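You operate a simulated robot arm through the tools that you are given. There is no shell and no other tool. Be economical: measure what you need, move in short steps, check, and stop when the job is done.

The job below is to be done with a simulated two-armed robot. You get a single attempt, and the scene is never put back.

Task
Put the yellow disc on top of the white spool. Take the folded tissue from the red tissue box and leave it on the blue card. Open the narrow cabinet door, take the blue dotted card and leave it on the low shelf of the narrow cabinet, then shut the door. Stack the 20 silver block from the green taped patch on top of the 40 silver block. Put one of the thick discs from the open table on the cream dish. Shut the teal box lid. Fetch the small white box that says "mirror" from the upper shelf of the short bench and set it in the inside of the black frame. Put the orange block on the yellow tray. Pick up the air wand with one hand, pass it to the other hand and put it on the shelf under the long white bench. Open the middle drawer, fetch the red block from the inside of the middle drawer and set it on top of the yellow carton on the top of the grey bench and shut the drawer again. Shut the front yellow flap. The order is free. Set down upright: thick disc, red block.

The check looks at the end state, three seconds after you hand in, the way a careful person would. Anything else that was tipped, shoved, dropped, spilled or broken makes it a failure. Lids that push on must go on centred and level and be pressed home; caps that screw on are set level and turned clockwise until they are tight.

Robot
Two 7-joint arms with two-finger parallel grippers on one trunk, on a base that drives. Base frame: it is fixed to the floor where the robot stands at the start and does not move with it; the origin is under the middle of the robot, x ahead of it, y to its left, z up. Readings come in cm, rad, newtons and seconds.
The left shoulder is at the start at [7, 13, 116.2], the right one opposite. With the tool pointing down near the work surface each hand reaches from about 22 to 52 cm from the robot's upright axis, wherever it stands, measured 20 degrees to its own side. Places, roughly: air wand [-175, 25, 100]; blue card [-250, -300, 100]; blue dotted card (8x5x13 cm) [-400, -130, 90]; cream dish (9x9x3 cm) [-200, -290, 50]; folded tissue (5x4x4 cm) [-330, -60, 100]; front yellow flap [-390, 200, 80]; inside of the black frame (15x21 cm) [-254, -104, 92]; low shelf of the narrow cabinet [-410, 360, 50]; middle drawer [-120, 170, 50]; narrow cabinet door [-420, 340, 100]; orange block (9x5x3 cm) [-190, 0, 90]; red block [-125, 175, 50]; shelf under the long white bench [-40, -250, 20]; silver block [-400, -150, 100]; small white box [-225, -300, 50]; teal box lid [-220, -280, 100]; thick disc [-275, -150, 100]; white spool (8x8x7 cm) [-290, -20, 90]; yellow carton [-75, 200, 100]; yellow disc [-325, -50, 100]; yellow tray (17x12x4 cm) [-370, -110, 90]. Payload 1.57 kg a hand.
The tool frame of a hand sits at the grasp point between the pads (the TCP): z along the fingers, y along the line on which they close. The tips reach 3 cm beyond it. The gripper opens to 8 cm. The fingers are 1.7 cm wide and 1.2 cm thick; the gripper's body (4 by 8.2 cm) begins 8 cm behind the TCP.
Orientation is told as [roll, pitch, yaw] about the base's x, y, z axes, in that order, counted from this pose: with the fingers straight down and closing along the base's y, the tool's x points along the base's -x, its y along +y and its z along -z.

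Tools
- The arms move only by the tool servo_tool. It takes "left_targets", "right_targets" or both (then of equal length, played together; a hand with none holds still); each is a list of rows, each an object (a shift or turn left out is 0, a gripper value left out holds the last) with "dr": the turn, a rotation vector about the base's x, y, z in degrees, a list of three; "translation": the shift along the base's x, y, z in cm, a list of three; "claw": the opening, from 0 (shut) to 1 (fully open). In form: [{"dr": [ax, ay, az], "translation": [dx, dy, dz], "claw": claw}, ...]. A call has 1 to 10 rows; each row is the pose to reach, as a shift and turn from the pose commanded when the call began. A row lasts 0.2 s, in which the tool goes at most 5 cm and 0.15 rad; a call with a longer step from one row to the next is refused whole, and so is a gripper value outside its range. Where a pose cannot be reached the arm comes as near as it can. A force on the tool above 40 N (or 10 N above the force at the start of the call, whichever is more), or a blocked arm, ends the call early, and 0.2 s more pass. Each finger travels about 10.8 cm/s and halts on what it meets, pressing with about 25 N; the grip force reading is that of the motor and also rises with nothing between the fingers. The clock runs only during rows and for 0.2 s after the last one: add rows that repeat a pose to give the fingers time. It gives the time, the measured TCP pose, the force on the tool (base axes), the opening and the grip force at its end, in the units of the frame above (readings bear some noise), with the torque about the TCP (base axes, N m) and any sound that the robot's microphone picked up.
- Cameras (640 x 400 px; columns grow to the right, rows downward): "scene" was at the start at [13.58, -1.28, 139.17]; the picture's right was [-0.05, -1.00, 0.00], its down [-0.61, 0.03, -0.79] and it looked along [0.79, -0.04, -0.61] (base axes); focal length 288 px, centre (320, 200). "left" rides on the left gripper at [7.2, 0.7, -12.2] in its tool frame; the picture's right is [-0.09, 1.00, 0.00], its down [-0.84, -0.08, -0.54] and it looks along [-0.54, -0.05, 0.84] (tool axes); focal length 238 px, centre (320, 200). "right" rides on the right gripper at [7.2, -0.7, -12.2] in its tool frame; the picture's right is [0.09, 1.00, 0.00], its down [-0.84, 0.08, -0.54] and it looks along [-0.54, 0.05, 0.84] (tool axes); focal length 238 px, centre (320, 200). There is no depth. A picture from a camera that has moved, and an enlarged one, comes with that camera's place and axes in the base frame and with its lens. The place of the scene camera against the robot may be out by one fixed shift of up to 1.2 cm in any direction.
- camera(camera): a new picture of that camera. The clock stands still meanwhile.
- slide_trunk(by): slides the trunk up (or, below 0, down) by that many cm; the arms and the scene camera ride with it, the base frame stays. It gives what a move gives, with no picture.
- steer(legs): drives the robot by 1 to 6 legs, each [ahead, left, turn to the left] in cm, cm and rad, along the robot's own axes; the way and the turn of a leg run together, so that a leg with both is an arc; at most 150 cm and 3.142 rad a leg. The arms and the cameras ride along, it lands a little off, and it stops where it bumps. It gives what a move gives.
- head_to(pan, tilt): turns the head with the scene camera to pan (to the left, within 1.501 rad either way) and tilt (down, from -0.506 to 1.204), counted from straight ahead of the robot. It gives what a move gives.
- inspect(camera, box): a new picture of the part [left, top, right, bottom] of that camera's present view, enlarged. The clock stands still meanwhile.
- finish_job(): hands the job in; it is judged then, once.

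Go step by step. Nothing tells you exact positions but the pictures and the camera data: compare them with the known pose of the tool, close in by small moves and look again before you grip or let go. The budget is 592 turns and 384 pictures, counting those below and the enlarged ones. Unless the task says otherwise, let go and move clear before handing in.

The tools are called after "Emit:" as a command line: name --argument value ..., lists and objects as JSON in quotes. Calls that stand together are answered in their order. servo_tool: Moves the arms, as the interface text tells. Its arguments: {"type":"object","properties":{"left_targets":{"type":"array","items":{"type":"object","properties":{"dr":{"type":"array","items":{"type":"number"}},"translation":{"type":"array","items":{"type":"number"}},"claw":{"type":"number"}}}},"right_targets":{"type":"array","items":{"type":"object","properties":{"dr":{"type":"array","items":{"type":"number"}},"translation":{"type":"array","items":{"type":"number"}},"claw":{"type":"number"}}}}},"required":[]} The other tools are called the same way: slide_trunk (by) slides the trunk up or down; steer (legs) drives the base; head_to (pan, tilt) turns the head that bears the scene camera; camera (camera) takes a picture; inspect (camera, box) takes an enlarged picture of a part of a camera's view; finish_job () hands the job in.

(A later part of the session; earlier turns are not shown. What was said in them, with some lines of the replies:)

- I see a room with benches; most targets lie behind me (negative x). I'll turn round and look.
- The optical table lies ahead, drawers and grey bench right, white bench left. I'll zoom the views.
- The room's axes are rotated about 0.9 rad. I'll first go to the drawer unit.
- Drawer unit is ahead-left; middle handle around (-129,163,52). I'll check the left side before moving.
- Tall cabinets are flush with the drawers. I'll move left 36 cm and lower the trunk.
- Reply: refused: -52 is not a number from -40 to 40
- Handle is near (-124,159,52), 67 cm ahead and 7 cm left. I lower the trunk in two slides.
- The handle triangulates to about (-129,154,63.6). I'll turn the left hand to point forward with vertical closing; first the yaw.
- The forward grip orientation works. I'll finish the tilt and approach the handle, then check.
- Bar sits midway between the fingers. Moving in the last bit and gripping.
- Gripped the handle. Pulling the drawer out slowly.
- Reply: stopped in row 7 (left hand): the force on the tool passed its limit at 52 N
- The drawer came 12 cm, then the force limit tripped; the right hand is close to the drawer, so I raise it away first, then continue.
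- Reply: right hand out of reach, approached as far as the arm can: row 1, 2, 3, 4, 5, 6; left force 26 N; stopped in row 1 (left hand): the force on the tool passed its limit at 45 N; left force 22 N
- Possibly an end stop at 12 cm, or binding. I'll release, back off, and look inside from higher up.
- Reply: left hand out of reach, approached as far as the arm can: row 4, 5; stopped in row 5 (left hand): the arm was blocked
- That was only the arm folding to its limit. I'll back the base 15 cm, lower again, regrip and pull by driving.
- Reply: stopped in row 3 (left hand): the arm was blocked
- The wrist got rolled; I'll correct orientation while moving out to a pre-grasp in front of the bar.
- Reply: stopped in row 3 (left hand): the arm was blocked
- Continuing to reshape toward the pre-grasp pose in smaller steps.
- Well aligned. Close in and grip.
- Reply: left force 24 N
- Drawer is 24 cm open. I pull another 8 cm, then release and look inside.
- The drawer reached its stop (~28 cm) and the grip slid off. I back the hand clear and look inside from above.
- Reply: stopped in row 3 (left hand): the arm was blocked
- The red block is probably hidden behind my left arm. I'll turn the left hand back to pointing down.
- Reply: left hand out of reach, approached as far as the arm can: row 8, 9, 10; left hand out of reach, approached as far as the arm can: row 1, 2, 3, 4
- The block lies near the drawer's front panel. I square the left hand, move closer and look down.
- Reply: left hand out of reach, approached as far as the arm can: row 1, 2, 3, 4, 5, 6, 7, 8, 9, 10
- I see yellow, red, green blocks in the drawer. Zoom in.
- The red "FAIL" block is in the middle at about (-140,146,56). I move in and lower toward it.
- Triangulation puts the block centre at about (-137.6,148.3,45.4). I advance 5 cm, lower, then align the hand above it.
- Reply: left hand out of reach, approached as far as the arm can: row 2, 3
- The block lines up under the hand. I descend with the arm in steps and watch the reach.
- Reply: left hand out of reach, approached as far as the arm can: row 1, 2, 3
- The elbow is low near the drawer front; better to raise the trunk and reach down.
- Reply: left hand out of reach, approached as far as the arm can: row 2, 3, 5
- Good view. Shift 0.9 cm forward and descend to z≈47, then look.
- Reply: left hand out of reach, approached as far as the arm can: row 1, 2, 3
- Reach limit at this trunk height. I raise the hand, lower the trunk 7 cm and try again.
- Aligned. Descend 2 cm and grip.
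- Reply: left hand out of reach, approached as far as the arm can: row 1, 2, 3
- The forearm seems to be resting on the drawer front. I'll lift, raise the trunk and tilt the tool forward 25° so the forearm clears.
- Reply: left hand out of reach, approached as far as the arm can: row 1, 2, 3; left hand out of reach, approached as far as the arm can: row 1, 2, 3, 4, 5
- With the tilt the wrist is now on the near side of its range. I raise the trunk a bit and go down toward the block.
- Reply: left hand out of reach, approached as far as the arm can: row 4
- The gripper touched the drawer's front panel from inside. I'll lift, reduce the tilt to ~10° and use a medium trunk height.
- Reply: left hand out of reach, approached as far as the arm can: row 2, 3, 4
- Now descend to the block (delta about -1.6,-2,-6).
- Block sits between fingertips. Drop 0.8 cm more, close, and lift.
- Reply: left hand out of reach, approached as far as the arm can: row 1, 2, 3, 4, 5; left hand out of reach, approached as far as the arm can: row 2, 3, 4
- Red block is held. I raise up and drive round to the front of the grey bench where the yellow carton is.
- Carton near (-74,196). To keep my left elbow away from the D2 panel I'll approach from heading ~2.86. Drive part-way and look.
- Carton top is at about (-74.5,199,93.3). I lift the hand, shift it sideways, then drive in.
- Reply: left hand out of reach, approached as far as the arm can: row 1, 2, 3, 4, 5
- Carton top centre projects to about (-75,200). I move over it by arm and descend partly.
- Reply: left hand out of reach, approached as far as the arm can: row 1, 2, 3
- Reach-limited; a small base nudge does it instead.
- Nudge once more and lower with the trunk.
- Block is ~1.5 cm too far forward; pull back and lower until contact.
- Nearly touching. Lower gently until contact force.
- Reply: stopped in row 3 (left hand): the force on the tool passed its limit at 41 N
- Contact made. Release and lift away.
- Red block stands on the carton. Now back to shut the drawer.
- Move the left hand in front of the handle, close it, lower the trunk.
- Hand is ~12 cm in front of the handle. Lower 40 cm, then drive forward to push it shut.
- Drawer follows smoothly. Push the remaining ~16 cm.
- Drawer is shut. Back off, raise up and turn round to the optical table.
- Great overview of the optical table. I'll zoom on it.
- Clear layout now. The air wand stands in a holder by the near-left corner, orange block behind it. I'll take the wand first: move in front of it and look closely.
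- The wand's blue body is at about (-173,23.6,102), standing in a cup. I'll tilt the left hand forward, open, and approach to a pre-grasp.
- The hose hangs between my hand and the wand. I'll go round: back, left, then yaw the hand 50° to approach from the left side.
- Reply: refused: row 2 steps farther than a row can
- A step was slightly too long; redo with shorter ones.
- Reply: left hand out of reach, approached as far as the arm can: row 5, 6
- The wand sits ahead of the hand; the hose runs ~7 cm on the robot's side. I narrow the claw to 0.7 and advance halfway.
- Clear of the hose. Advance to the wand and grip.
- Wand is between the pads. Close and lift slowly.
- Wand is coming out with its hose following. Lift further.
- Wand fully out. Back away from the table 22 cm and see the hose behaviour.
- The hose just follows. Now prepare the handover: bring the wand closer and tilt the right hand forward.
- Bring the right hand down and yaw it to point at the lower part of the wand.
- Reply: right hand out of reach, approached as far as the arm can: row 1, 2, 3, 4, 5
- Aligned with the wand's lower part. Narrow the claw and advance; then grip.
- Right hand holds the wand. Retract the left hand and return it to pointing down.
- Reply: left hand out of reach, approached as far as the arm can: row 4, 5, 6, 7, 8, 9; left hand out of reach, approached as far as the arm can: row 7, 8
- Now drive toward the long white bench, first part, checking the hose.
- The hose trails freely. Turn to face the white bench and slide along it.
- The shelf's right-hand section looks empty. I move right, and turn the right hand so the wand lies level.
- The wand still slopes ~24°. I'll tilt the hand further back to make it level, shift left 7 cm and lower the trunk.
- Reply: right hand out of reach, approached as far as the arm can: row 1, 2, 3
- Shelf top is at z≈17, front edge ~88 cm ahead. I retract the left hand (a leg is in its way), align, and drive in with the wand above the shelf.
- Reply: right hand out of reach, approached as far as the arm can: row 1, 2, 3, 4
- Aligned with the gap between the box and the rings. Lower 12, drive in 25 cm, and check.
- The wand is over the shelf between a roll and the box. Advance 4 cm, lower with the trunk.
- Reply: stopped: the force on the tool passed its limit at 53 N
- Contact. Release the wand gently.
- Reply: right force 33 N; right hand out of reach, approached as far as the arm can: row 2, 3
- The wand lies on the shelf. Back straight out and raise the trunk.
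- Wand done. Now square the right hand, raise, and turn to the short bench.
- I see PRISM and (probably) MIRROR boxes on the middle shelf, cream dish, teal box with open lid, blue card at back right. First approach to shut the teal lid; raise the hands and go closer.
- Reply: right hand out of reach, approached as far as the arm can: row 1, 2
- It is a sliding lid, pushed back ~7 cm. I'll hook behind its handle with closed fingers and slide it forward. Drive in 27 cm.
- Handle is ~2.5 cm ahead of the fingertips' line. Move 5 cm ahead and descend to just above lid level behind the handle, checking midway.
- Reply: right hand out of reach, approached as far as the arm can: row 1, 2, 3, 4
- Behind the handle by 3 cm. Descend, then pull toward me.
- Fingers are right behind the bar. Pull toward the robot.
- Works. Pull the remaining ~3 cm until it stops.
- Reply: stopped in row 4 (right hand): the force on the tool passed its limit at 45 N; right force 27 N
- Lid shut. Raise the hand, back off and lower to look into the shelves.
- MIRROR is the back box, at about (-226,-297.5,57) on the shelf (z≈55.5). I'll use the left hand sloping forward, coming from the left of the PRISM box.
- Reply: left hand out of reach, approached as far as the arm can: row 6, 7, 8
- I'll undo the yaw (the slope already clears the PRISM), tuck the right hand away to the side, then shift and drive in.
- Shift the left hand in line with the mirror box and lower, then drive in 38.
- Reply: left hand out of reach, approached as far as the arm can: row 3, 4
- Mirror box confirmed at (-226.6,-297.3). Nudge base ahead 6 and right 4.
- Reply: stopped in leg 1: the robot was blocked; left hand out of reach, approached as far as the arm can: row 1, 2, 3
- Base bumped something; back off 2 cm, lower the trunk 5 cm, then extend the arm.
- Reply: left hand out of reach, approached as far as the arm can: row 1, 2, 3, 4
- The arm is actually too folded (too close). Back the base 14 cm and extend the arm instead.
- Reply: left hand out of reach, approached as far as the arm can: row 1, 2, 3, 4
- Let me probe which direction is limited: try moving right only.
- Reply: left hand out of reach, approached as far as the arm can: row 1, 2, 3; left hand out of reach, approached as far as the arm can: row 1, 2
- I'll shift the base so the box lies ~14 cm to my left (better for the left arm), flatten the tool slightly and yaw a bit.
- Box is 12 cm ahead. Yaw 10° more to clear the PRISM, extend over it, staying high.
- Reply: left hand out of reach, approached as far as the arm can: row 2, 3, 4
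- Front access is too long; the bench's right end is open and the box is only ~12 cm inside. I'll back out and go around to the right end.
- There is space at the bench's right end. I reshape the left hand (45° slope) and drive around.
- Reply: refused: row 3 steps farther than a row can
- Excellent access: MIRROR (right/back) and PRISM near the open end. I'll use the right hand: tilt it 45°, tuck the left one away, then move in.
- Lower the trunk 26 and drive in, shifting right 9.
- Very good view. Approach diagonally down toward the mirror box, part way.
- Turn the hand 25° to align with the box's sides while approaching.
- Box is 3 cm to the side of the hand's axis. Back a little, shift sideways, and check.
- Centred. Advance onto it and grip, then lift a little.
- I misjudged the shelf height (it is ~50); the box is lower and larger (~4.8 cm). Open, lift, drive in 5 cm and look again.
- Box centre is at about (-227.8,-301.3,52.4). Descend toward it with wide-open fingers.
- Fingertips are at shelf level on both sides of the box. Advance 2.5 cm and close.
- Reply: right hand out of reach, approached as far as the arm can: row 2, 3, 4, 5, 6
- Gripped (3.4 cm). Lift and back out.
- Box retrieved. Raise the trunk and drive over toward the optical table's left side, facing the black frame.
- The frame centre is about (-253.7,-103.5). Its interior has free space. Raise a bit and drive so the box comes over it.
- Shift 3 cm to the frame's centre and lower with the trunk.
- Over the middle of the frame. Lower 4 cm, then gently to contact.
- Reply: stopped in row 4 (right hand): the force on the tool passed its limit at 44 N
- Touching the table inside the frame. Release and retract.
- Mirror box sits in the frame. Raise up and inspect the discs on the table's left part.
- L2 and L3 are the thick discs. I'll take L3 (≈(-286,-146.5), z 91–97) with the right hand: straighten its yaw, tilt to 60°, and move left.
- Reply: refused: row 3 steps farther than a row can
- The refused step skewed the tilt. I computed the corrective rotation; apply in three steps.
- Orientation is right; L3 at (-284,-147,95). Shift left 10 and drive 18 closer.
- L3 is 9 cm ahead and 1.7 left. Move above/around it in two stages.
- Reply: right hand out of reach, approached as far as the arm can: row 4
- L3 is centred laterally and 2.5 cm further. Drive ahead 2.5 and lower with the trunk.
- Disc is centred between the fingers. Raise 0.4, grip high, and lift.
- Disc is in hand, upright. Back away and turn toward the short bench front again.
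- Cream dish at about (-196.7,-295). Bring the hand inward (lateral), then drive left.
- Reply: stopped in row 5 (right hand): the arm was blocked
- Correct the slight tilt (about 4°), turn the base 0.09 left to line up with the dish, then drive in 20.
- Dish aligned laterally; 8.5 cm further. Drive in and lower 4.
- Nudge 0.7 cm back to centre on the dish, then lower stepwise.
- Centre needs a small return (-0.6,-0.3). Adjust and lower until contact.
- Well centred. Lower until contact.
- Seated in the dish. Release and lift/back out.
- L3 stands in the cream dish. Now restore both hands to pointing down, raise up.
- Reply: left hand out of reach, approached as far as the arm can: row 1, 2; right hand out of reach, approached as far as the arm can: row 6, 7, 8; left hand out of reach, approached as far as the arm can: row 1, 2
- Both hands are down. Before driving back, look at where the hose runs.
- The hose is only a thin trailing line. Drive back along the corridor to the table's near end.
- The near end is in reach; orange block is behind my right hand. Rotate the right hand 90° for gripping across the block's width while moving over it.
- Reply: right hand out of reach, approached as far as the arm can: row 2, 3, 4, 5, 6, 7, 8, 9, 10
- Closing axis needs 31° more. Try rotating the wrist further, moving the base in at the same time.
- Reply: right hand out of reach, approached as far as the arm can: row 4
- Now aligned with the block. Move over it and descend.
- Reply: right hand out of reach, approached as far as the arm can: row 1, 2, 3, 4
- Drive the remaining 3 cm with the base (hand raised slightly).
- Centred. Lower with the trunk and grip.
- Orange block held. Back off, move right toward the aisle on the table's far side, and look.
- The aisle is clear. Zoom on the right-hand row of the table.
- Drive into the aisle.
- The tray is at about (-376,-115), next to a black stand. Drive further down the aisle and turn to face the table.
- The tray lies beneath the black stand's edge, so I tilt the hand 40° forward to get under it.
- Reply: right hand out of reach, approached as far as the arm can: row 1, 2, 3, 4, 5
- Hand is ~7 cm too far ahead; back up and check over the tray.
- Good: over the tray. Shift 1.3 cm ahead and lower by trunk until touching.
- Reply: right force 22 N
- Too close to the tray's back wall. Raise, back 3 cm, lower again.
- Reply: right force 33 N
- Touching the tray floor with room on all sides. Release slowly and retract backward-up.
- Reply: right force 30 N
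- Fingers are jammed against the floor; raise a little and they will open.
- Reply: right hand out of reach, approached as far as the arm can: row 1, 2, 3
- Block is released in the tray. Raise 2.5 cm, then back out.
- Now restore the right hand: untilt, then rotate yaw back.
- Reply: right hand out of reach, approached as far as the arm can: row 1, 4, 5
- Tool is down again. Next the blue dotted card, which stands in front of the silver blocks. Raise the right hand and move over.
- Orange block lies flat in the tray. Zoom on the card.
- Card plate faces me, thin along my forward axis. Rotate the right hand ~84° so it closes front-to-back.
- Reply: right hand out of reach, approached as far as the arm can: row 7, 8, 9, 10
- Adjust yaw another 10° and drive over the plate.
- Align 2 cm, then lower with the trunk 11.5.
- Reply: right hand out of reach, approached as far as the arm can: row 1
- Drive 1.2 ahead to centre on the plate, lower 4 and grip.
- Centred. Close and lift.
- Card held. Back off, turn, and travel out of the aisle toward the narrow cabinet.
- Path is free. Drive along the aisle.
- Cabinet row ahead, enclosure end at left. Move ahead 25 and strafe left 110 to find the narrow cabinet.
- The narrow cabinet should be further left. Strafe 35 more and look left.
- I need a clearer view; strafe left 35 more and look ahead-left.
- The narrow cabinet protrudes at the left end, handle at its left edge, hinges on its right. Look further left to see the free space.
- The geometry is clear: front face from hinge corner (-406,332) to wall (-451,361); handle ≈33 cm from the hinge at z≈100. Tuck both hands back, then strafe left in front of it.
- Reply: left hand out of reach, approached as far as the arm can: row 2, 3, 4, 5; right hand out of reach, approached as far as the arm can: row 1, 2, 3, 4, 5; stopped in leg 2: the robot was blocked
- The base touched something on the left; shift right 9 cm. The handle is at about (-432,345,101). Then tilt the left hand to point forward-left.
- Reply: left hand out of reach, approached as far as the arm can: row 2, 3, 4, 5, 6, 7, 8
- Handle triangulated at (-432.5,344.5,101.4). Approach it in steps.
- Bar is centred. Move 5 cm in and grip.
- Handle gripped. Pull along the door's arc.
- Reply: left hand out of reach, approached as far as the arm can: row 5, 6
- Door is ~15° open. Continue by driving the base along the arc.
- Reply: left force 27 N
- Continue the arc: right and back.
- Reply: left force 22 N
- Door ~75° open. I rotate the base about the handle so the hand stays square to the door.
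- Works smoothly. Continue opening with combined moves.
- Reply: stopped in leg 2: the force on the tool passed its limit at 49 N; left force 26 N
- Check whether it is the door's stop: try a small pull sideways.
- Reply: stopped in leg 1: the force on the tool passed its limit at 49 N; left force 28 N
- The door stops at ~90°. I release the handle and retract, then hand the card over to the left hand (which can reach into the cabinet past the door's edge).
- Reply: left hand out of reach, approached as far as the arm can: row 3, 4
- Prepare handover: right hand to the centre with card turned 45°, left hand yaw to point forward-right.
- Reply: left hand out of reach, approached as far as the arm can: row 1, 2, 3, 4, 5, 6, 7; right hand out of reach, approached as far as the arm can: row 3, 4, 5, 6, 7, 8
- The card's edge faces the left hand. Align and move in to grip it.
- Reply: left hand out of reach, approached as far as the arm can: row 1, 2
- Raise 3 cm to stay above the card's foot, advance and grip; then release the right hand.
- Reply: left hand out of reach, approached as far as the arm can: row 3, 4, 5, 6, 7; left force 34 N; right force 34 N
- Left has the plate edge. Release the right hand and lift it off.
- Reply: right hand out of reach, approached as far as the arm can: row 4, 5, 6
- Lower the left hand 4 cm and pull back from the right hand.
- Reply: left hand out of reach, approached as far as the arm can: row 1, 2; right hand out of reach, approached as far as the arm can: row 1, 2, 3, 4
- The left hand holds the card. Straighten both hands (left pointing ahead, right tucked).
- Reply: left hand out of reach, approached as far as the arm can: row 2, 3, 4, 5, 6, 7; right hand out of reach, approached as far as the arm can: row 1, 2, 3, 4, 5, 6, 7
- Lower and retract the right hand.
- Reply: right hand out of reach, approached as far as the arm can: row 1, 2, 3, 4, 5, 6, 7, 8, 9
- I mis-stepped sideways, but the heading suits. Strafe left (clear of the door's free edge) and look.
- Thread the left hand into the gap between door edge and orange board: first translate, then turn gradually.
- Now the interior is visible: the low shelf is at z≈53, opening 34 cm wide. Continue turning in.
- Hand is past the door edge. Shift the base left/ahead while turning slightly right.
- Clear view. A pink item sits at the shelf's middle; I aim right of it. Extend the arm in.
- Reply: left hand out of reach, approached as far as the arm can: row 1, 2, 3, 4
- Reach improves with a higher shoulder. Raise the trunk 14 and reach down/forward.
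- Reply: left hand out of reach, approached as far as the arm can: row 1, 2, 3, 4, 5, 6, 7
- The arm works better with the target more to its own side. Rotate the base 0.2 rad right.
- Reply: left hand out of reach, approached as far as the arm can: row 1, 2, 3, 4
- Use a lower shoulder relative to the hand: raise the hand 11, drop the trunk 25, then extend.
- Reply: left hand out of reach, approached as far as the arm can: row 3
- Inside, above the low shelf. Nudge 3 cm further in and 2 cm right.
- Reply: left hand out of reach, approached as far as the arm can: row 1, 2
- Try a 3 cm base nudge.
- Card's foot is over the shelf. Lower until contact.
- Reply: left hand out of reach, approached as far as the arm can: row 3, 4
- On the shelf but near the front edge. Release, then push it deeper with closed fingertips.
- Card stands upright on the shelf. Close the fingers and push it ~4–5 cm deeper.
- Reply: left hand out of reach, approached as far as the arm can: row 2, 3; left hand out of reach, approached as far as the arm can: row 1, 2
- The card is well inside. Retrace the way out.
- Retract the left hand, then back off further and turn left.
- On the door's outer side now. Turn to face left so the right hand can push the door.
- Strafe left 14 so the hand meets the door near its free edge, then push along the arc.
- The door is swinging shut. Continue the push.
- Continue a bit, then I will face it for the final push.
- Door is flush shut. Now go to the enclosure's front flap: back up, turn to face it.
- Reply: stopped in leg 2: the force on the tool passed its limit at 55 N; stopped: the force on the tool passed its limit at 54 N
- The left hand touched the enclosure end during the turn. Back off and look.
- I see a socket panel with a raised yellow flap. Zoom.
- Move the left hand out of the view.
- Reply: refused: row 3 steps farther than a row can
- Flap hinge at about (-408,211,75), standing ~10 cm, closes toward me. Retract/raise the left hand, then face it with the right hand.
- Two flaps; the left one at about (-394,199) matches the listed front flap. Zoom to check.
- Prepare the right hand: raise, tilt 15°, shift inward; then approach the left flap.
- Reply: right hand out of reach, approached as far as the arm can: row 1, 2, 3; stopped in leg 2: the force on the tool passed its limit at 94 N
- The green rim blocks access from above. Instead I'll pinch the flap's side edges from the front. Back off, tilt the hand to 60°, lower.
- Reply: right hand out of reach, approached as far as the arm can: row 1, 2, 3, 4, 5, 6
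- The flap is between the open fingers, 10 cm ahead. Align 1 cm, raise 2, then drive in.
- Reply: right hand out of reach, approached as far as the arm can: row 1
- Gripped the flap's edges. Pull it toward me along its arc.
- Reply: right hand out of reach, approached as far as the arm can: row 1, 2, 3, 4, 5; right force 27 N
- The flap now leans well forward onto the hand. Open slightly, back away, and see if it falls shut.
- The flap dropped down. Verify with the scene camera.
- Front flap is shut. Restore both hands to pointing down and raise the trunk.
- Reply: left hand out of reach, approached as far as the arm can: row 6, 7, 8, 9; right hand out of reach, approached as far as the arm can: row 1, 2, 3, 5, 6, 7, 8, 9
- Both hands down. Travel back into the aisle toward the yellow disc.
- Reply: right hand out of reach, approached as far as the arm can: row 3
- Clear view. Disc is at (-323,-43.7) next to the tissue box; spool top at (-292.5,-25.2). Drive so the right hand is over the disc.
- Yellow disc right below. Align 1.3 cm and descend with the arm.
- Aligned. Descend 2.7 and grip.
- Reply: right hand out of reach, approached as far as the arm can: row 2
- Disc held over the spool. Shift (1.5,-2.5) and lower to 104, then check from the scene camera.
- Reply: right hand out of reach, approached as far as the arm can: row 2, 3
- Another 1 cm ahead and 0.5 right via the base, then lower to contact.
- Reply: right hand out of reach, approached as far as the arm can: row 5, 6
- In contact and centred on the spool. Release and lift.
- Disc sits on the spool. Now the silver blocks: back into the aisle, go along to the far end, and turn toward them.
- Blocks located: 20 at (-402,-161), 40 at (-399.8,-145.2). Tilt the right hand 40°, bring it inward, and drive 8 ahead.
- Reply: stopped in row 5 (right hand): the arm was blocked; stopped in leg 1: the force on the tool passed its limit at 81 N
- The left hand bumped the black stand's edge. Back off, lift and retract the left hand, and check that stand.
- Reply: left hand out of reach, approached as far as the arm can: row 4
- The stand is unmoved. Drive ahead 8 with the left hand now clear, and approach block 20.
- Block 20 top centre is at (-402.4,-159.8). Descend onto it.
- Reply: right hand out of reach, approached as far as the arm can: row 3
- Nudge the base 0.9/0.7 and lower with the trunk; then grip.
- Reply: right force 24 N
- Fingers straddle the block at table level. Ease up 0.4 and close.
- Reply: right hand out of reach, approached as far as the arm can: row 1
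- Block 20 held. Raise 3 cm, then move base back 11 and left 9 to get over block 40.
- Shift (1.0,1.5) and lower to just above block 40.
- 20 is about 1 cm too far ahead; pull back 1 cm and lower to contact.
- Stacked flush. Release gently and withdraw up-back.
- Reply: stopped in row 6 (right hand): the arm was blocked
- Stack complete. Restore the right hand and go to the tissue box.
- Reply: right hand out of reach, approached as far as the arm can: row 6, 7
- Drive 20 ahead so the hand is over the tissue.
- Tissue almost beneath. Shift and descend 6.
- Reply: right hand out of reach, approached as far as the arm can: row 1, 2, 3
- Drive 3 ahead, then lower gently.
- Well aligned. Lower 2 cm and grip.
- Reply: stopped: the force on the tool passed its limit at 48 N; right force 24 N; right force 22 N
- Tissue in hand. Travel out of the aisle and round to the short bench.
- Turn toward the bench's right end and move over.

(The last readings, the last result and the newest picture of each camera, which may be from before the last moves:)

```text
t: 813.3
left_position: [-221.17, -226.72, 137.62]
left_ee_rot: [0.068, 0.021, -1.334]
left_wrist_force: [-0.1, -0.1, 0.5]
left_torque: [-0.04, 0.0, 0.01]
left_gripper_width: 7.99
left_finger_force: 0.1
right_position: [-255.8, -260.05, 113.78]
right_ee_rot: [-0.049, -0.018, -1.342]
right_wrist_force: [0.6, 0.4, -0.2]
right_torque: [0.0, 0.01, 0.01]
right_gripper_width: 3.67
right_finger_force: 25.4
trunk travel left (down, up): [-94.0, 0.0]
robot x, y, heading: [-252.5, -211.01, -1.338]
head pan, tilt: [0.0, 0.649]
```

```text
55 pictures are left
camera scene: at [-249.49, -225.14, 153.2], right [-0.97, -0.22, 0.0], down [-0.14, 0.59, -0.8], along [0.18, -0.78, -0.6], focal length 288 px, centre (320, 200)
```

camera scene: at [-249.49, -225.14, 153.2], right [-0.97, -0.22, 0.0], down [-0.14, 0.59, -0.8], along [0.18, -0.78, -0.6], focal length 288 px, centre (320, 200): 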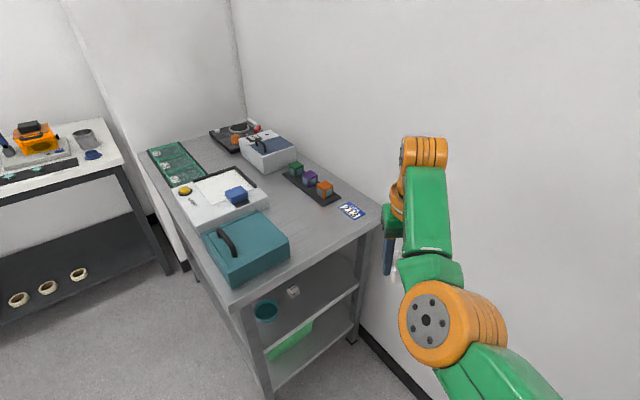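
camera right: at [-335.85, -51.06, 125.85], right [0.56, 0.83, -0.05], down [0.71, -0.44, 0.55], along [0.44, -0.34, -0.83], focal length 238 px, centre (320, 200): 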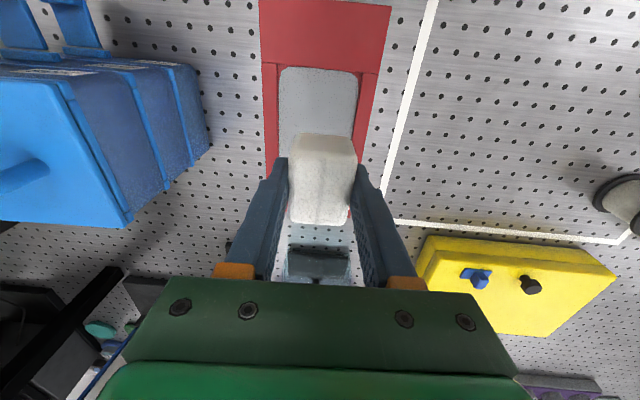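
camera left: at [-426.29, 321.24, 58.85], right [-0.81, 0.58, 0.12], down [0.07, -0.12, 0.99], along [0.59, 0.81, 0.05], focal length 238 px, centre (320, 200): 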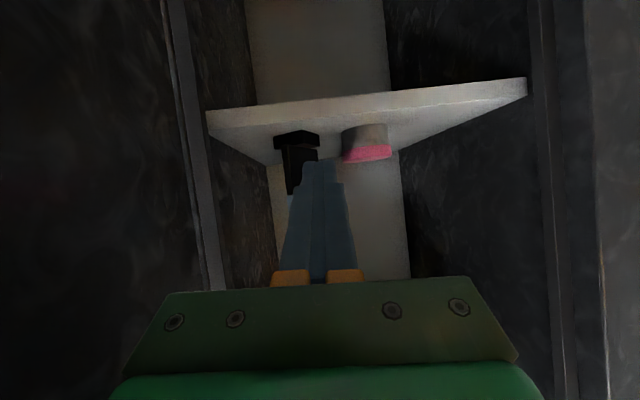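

Card at about (-242.6,-305). Drive 40 ahead and look with the hand camera.

Emit:
steer --legs '[[40, 2, 0]]'

Emit:
camera --camera "right"

```text
t: 815.8
left_position: [-210.25, -265.4, 137.61]
left_ee_rot: [0.069, 0.019, -1.328]
left_wrist_force: [0.0, 0.6, 0.0]
left_torque: [-0.02, 0.0, -0.01]
left_gripper_width: 8.02
left_finger_force: 0.1
right_position: [-244.72, -298.81, 113.89]
right_ee_rot: [-0.048, -0.023, -1.339]
right_wrist_force: [-0.1, 0.4, 0.1]
right_torque: [-0.03, -0.03, -0.03]
right_gripper_width: 3.65
right_finger_force: 24.9
trunk travel left (down, up): [-94.0, 0.0]
robot x, y, heading: [-241.82, -249.7, -1.344]
head pan, tilt: [0.0, 0.649]
```

```text
54 pictures are left
camera right: at [-246.65, -291.51, 125.91], right [0.95, 0.32, -0.05], down [0.29, -0.78, 0.56], along [0.14, -0.54, -0.83], focal length 238 px, centre (320, 200)
```

right: 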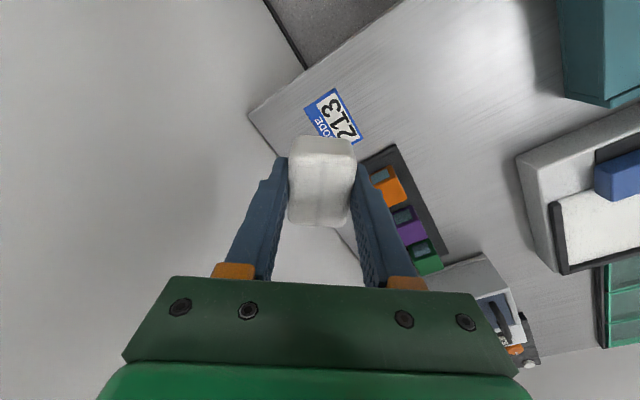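

Blue card centre is at about (-243.2,-301). Nudge 2.5/1 cm and lower 15.

Emit:
steer --legs '[[2.5, 1, 0]]'

Emit:
slide_trunk --by -15

Emit:
camera --camera "right"

```text
t: 816.6
left_position: [-209.02, -267.41, 137.78]
left_ee_rot: [0.073, 0.017, -1.33]
left_wrist_force: [-0.4, 0.1, 0.7]
left_torque: [-0.02, -0.01, 0.0]
left_gripper_width: 7.98
left_finger_force: 0.1
right_position: [-243.34, -300.91, 113.95]
right_ee_rot: [-0.045, -0.024, -1.339]
right_wrist_force: [-0.5, 0.0, 0.0]
right_torque: [-0.06, -0.01, 0.0]
right_gripper_width: 3.66
right_finger_force: 24.8
trunk travel left (down, up): [-94.0, 0.0]
robot x, y, heading: [-240.02, -252.26, -1.343]
head pan, tilt: [0.0, 0.649]
```

```text
t: 818.4
left_position: [-208.58, -267.89, 122.56]
left_ee_rot: [0.069, 0.022, -1.33]
left_wrist_force: [0.1, -0.5, -0.4]
left_torque: [-0.02, -0.02, -0.03]
left_gripper_width: 7.97
left_finger_force: 0.2
right_position: [-243.15, -301.43, 98.78]
right_ee_rot: [-0.048, -0.018, -1.34]
right_wrist_force: [-0.3, -0.3, 0.1]
right_torque: [0.02, 0.01, -0.01]
right_gripper_width: 3.67
right_finger_force: 24.9
trunk travel left (down, up): [-79.0, 15.0]
robot x, y, heading: [-239.8, -252.18, -1.341]
head pan, tilt: [0.0, 0.649]
```

```text
53 pictures are left
camera right: at [-245.02, -294.0, 110.81], right [0.95, 0.32, -0.05], down [0.29, -0.78, 0.55], along [0.14, -0.54, -0.83], focal length 238 px, centre (320, 200)
```

right: 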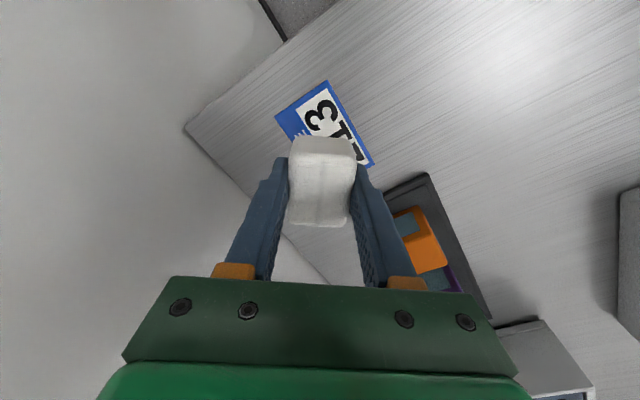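

Centred over the card. Lower until the tissue touches.

Emit:
slide_trunk --by -4

Emit:
servo_tool --right_targets '[{"translation": [0, 0, -0.6]}, {"translation": [0, 0, -1.2]}, {"translation": [0, 0, -1.8]}, {"translation": [0, 0, -2.4]}, {"translation": [0, 0, -3]}]'

Emit:
camera --camera "right"

```text
t: 819.2
left_position: [-208.59, -267.84, 118.67]
left_ee_rot: [0.07, 0.02, -1.331]
left_wrist_force: [0.2, 0.5, 0.0]
left_torque: [0.0, -0.01, -0.05]
left_gripper_width: 8.02
left_finger_force: 0.1
right_position: [-243.06, -301.25, 94.78]
right_ee_rot: [-0.045, -0.018, -1.339]
right_wrist_force: [0.9, 0.2, -0.3]
right_torque: [0.06, -0.01, 0.01]
right_gripper_width: 3.67
right_finger_force: 24.8
trunk travel left (down, up): [-75.0, 19.0]
robot x, y, heading: [-239.88, -252.25, -1.342]
head pan, tilt: [0.0, 0.649]
```

```text
t: 820.1
left_position: [-208.65, -267.3, 118.8]
left_ee_rot: [0.066, 0.018, -1.332]
left_wrist_force: [-0.4, 0.6, 0.0]
left_torque: [-0.02, -0.01, 0.0]
left_gripper_width: 7.99
left_finger_force: 0.0
right_position: [-243.18, -301.1, 93.26]
right_ee_rot: [-0.052, -0.039, -1.342]
right_wrist_force: [-0.6, 1.7, 19.8]
right_torque: [0.32, -0.33, -0.01]
right_gripper_width: 3.67
right_finger_force: 25.1
trunk travel left (down, up): [-75.0, 19.0]
robot x, y, heading: [-239.77, -252.18, -1.338]
head pan, tilt: [0.0, 0.649]
stopped in row 4 (right hand): the force on the tool passed its limit at 47 N (the readings are from after the stop); the commanded pose is now the measured one
```

```text
52 pictures are left
camera right: at [-245.04, -293.62, 105.24], right [0.95, 0.31, -0.06], down [0.29, -0.77, 0.57], along [0.14, -0.56, -0.82], focal length 238 px, centre (320, 200)
```

right: 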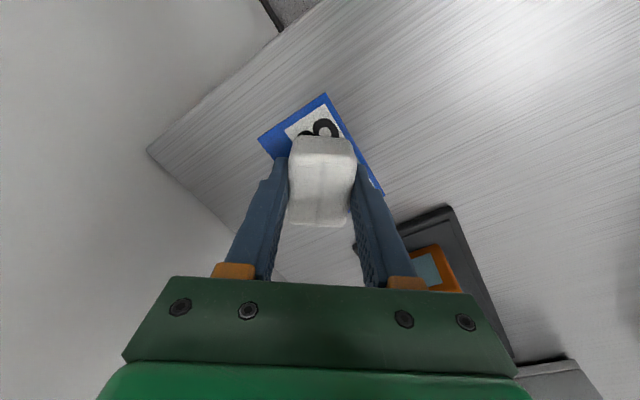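

Contact. Release and lift off.

Emit:
servo_tool --right_targets '[{"translation": [0, 0, 0.3], "claw": 0.55}, {"translation": [0, 0, 0.3], "claw": 0.65}, {"translation": [0, 0, 0.3], "claw": 0.75}, {"translation": [0, 0, 3]}, {"translation": [0, 0, 6.5]}]'

Emit:
slide_trunk --by 12

Emit:
camera --camera "right"

```text
t: 821.3
left_position: [-208.67, -267.74, 118.68]
left_ee_rot: [0.071, 0.022, -1.329]
left_wrist_force: [-0.2, 0.4, -1.1]
left_torque: [-0.01, 0.01, 0.0]
left_gripper_width: 8.02
left_finger_force: 0.0
right_position: [-243.07, -301.55, 99.46]
right_ee_rot: [-0.051, -0.036, -1.342]
right_wrist_force: [0.3, -1.2, 0.0]
right_torque: [-0.03, 0.03, -0.02]
right_gripper_width: 6.03
right_finger_force: 0.0
trunk travel left (down, up): [-75.0, 19.0]
robot x, y, heading: [-239.73, -251.77, -1.343]
head pan, tilt: [0.0, 0.649]
```

```text
t: 822.8
left_position: [-208.59, -267.75, 130.69]
left_ee_rot: [0.07, 0.021, -1.333]
left_wrist_force: [0.0, 0.7, -0.5]
left_torque: [-0.02, -0.01, 0.01]
left_gripper_width: 7.99
left_finger_force: 0.1
right_position: [-242.93, -301.66, 111.37]
right_ee_rot: [-0.052, -0.035, -1.344]
right_wrist_force: [-1.0, -0.5, -0.5]
right_torque: [0.0, -0.01, -0.02]
right_gripper_width: 6.0
right_finger_force: 0.1
trunk travel left (down, up): [-87.0, 7.0]
robot x, y, heading: [-239.81, -252.19, -1.337]
head pan, tilt: [0.0, 0.649]
```

```text
51 pictures are left
camera right: at [-244.91, -294.18, 123.34], right [0.95, 0.31, -0.05], down [0.29, -0.77, 0.56], along [0.14, -0.55, -0.82], focal length 238 px, centre (320, 200)
```

right: 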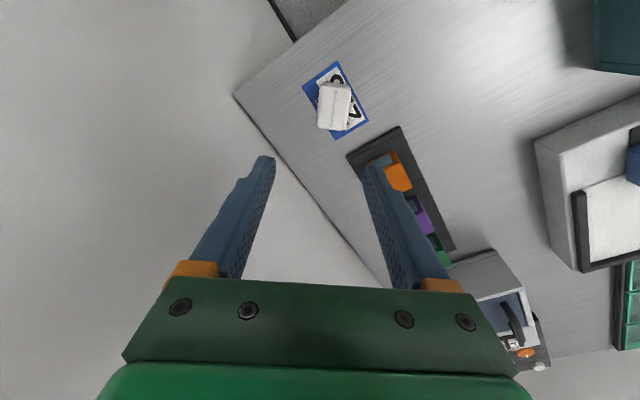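

Tissue rests on the blue card. I'll drive back to verify the narrow cabinet door and flap.

Emit:
steer --legs '[[-42, 0, 0], [-12, 84, 0], [0, 0, 2.218], [108, 0, 0], [108, 0, 0]]'

Emit:
steer --legs '[[0, 135, 0], [0, 135, 0]]'

Emit:
steer --legs '[[0, 75, 0]]'

Emit:
head_to --pan 0.75 --tilt 0.35

Emit:
camera --camera "scene"

```text
t: 845.1
left_position: [-34.06, 18.66, 130.68]
left_ee_rot: [0.069, 0.021, 0.872]
left_wrist_force: [-0.7, -0.1, -1.0]
left_torque: [0.04, -0.07, 0.01]
left_gripper_width: 8.0
left_finger_force: 0.1
right_position: [13.33, 10.85, 111.38]
right_ee_rot: [-0.05, -0.032, 0.863]
right_wrist_force: [0.0, -0.3, -0.3]
right_torque: [-0.03, 0.01, 0.01]
right_gripper_width: 5.98
right_finger_force: 0.1
trunk travel left (down, up): [-87.0, 7.0]
robot x, y, heading: [-28.43, -16.02, 0.866]
head pan, tilt: [0.0, 0.649]
```

```text
t: 858.3
left_position: [-242.95, 193.11, 130.69]
left_ee_rot: [0.068, 0.021, 0.905]
left_wrist_force: [-0.2, -0.5, 0.5]
left_torque: [-0.01, 0.01, 0.0]
left_gripper_width: 7.98
left_finger_force: 0.2
right_position: [-195.28, 186.65, 111.33]
right_ee_rot: [-0.052, -0.033, 0.894]
right_wrist_force: [-0.4, 0.2, 0.1]
right_torque: [-0.03, -0.01, 0.03]
right_gripper_width: 6.01
right_finger_force: 0.2
trunk travel left (down, up): [-87.0, 7.0]
robot x, y, heading: [-236.2, 158.54, 0.897]
head pan, tilt: [0.0, 0.649]
```

```text
t: 862.3
left_position: [-301.15, 239.28, 130.7]
left_ee_rot: [0.069, 0.021, 0.911]
left_wrist_force: [-0.7, -0.7, 1.3]
left_torque: [-0.01, -0.04, 0.01]
left_gripper_width: 8.02
left_finger_force: 0.1
right_position: [-253.35, 233.37, 111.38]
right_ee_rot: [-0.05, -0.033, 0.899]
right_wrist_force: [-0.1, -0.9, 0.9]
right_torque: [0.0, 0.02, -0.04]
right_gripper_width: 5.99
right_finger_force: 0.0
trunk travel left (down, up): [-87.0, 7.0]
robot x, y, heading: [-294.57, 204.88, 0.901]
head pan, tilt: [0.0, 0.649]
```

```text
t: 863.4
left_position: [-301.31, 239.39, 130.78]
left_ee_rot: [0.07, 0.021, 0.907]
left_wrist_force: [0.4, -0.7, -0.1]
left_torque: [0.02, 0.0, -0.02]
left_gripper_width: 8.01
left_finger_force: 0.0
right_position: [-253.41, 233.41, 111.43]
right_ee_rot: [-0.05, -0.033, 0.899]
right_wrist_force: [-0.1, -0.1, 0.6]
right_torque: [0.03, -0.03, 0.02]
right_gripper_width: 5.99
right_finger_force: 0.0
trunk travel left (down, up): [-87.0, 7.0]
robot x, y, heading: [-294.28, 204.84, 0.9]
head pan, tilt: [0.75, 0.351]
```

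```text
50 pictures are left
camera scene: at [-291.82, 217.31, 148.9], right [1.0, 0.08, 0.0], down [0.03, -0.34, -0.94], along [-0.07, 0.94, -0.34], focal length 288 px, centre (320, 200)
```

scene: 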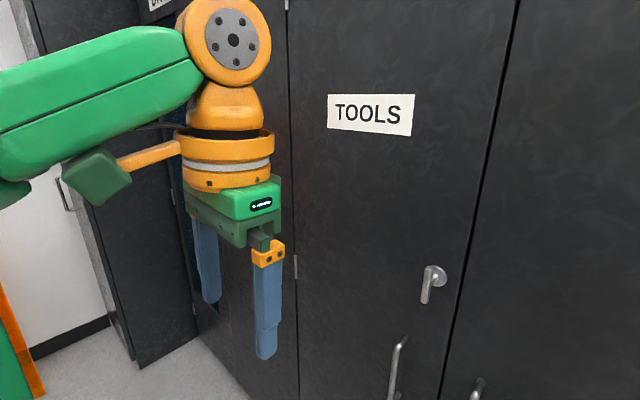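

Emit:
inspect --camera "scene" --box '[0, 100, 220, 380]'

```text
1.43 times, centred on (110, 240) of scene
camera zoom: at [-291.82, 217.31, 148.9], right [1.0, 0.08, 0.0], down [0.03, -0.34, -0.94], along [-0.07, 0.94, -0.34], focal length 411 px, centre (620, 143)
```

zoom: 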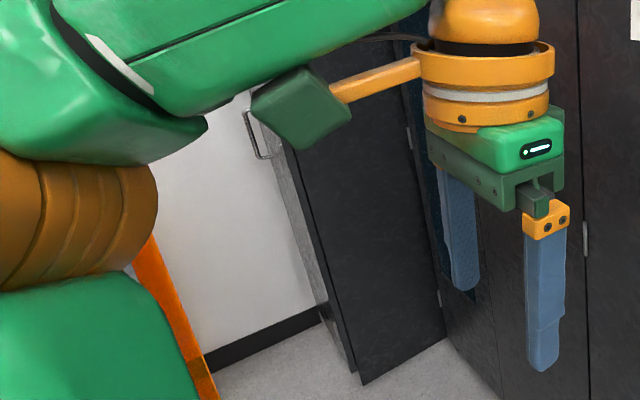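

Emit:
steer --legs '[[-6, 85, 0]]'

Emit:
head_to --pan 1.0 --tilt 0.6

Emit:
camera --camera "scene"

```text
t: 867.9
left_position: [-371.43, 287.42, 130.72]
left_ee_rot: [0.071, 0.022, 0.909]
left_wrist_force: [-0.6, -1.0, 0.2]
left_torque: [0.03, 0.0, -0.01]
left_gripper_width: 7.98
left_finger_force: 0.1
right_position: [-323.66, 281.35, 111.42]
right_ee_rot: [-0.05, -0.034, 0.899]
right_wrist_force: [-0.4, -0.2, -0.5]
right_torque: [0.0, -0.04, 0.0]
right_gripper_width: 6.0
right_finger_force: 0.1
trunk travel left (down, up): [-87.0, 7.0]
robot x, y, heading: [-364.4, 252.97, 0.899]
head pan, tilt: [0.75, 0.351]
```

```text
t: 868.7
left_position: [-371.51, 287.46, 130.65]
left_ee_rot: [0.07, 0.02, 0.91]
left_wrist_force: [-0.2, -0.1, 1.0]
left_torque: [0.03, -0.02, 0.0]
left_gripper_width: 7.98
left_finger_force: 0.0
right_position: [-323.64, 281.49, 111.28]
right_ee_rot: [-0.05, -0.033, 0.899]
right_wrist_force: [-0.2, 0.1, 0.8]
right_torque: [0.0, 0.01, 0.0]
right_gripper_width: 6.01
right_finger_force: 0.0
trunk travel left (down, up): [-87.0, 7.0]
robot x, y, heading: [-364.49, 253.07, 0.9]
head pan, tilt: [1.0, 0.6]
```

```text
48 pictures are left
camera scene: at [-364.25, 264.52, 146.63], right [0.95, 0.32, 0.0], down [0.18, -0.53, -0.83], along [-0.27, 0.78, -0.56], focal length 288 px, centre (320, 200)
```

scene: 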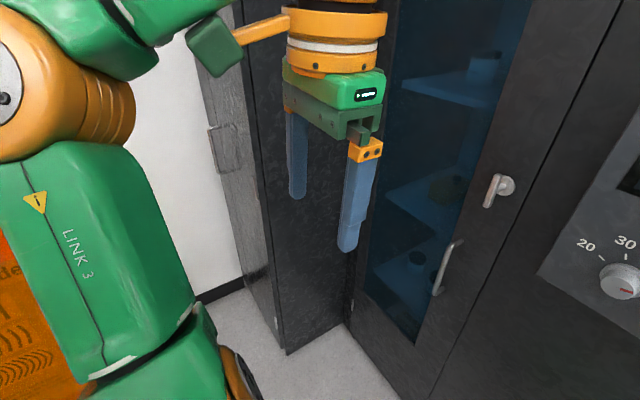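

Emit:
inspect --camera "scene" --box '[190, 90, 350, 360]'

```text
1.48 times, centred on (270, 225) of scene
camera zoom: at [-364.25, 264.52, 146.63], right [0.95, 0.32, 0.0], down [0.18, -0.53, -0.83], along [-0.27, 0.78, -0.56], focal length 426 px, centre (394, 163)
```

zoom: 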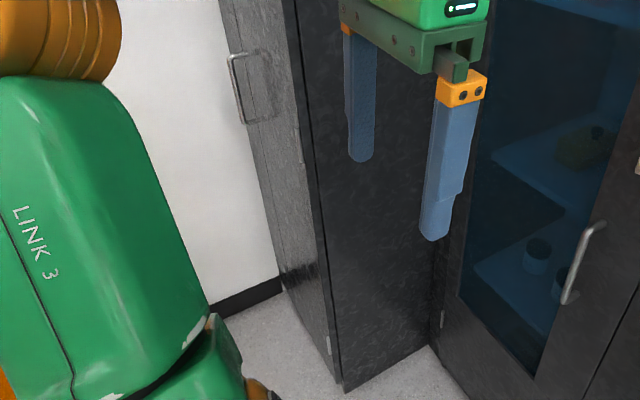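

The narrow cabinet door is flush shut, and everything else I looked at after placing it was where it should be. Both hands are empty and clear, so I'm handing in.

Emit:
finish_job

```text
The job is handed in.
```

I finished all eleven parts of the job and handed it in. I checked each result by camera as I placed it, and went back at the end only to confirm the narrow cabinet door was shut.

- **Which flap:** there were two raised yellow flaps on that panel. I shut the one matching your coordinates for the front flap and left the other up.
- **Bumps:** I bumped the enclosure's green rim (up to about 94 N), the edge of the black stand, and probably the orange board by the narrow cabinet. None of them looked moved afterwards.
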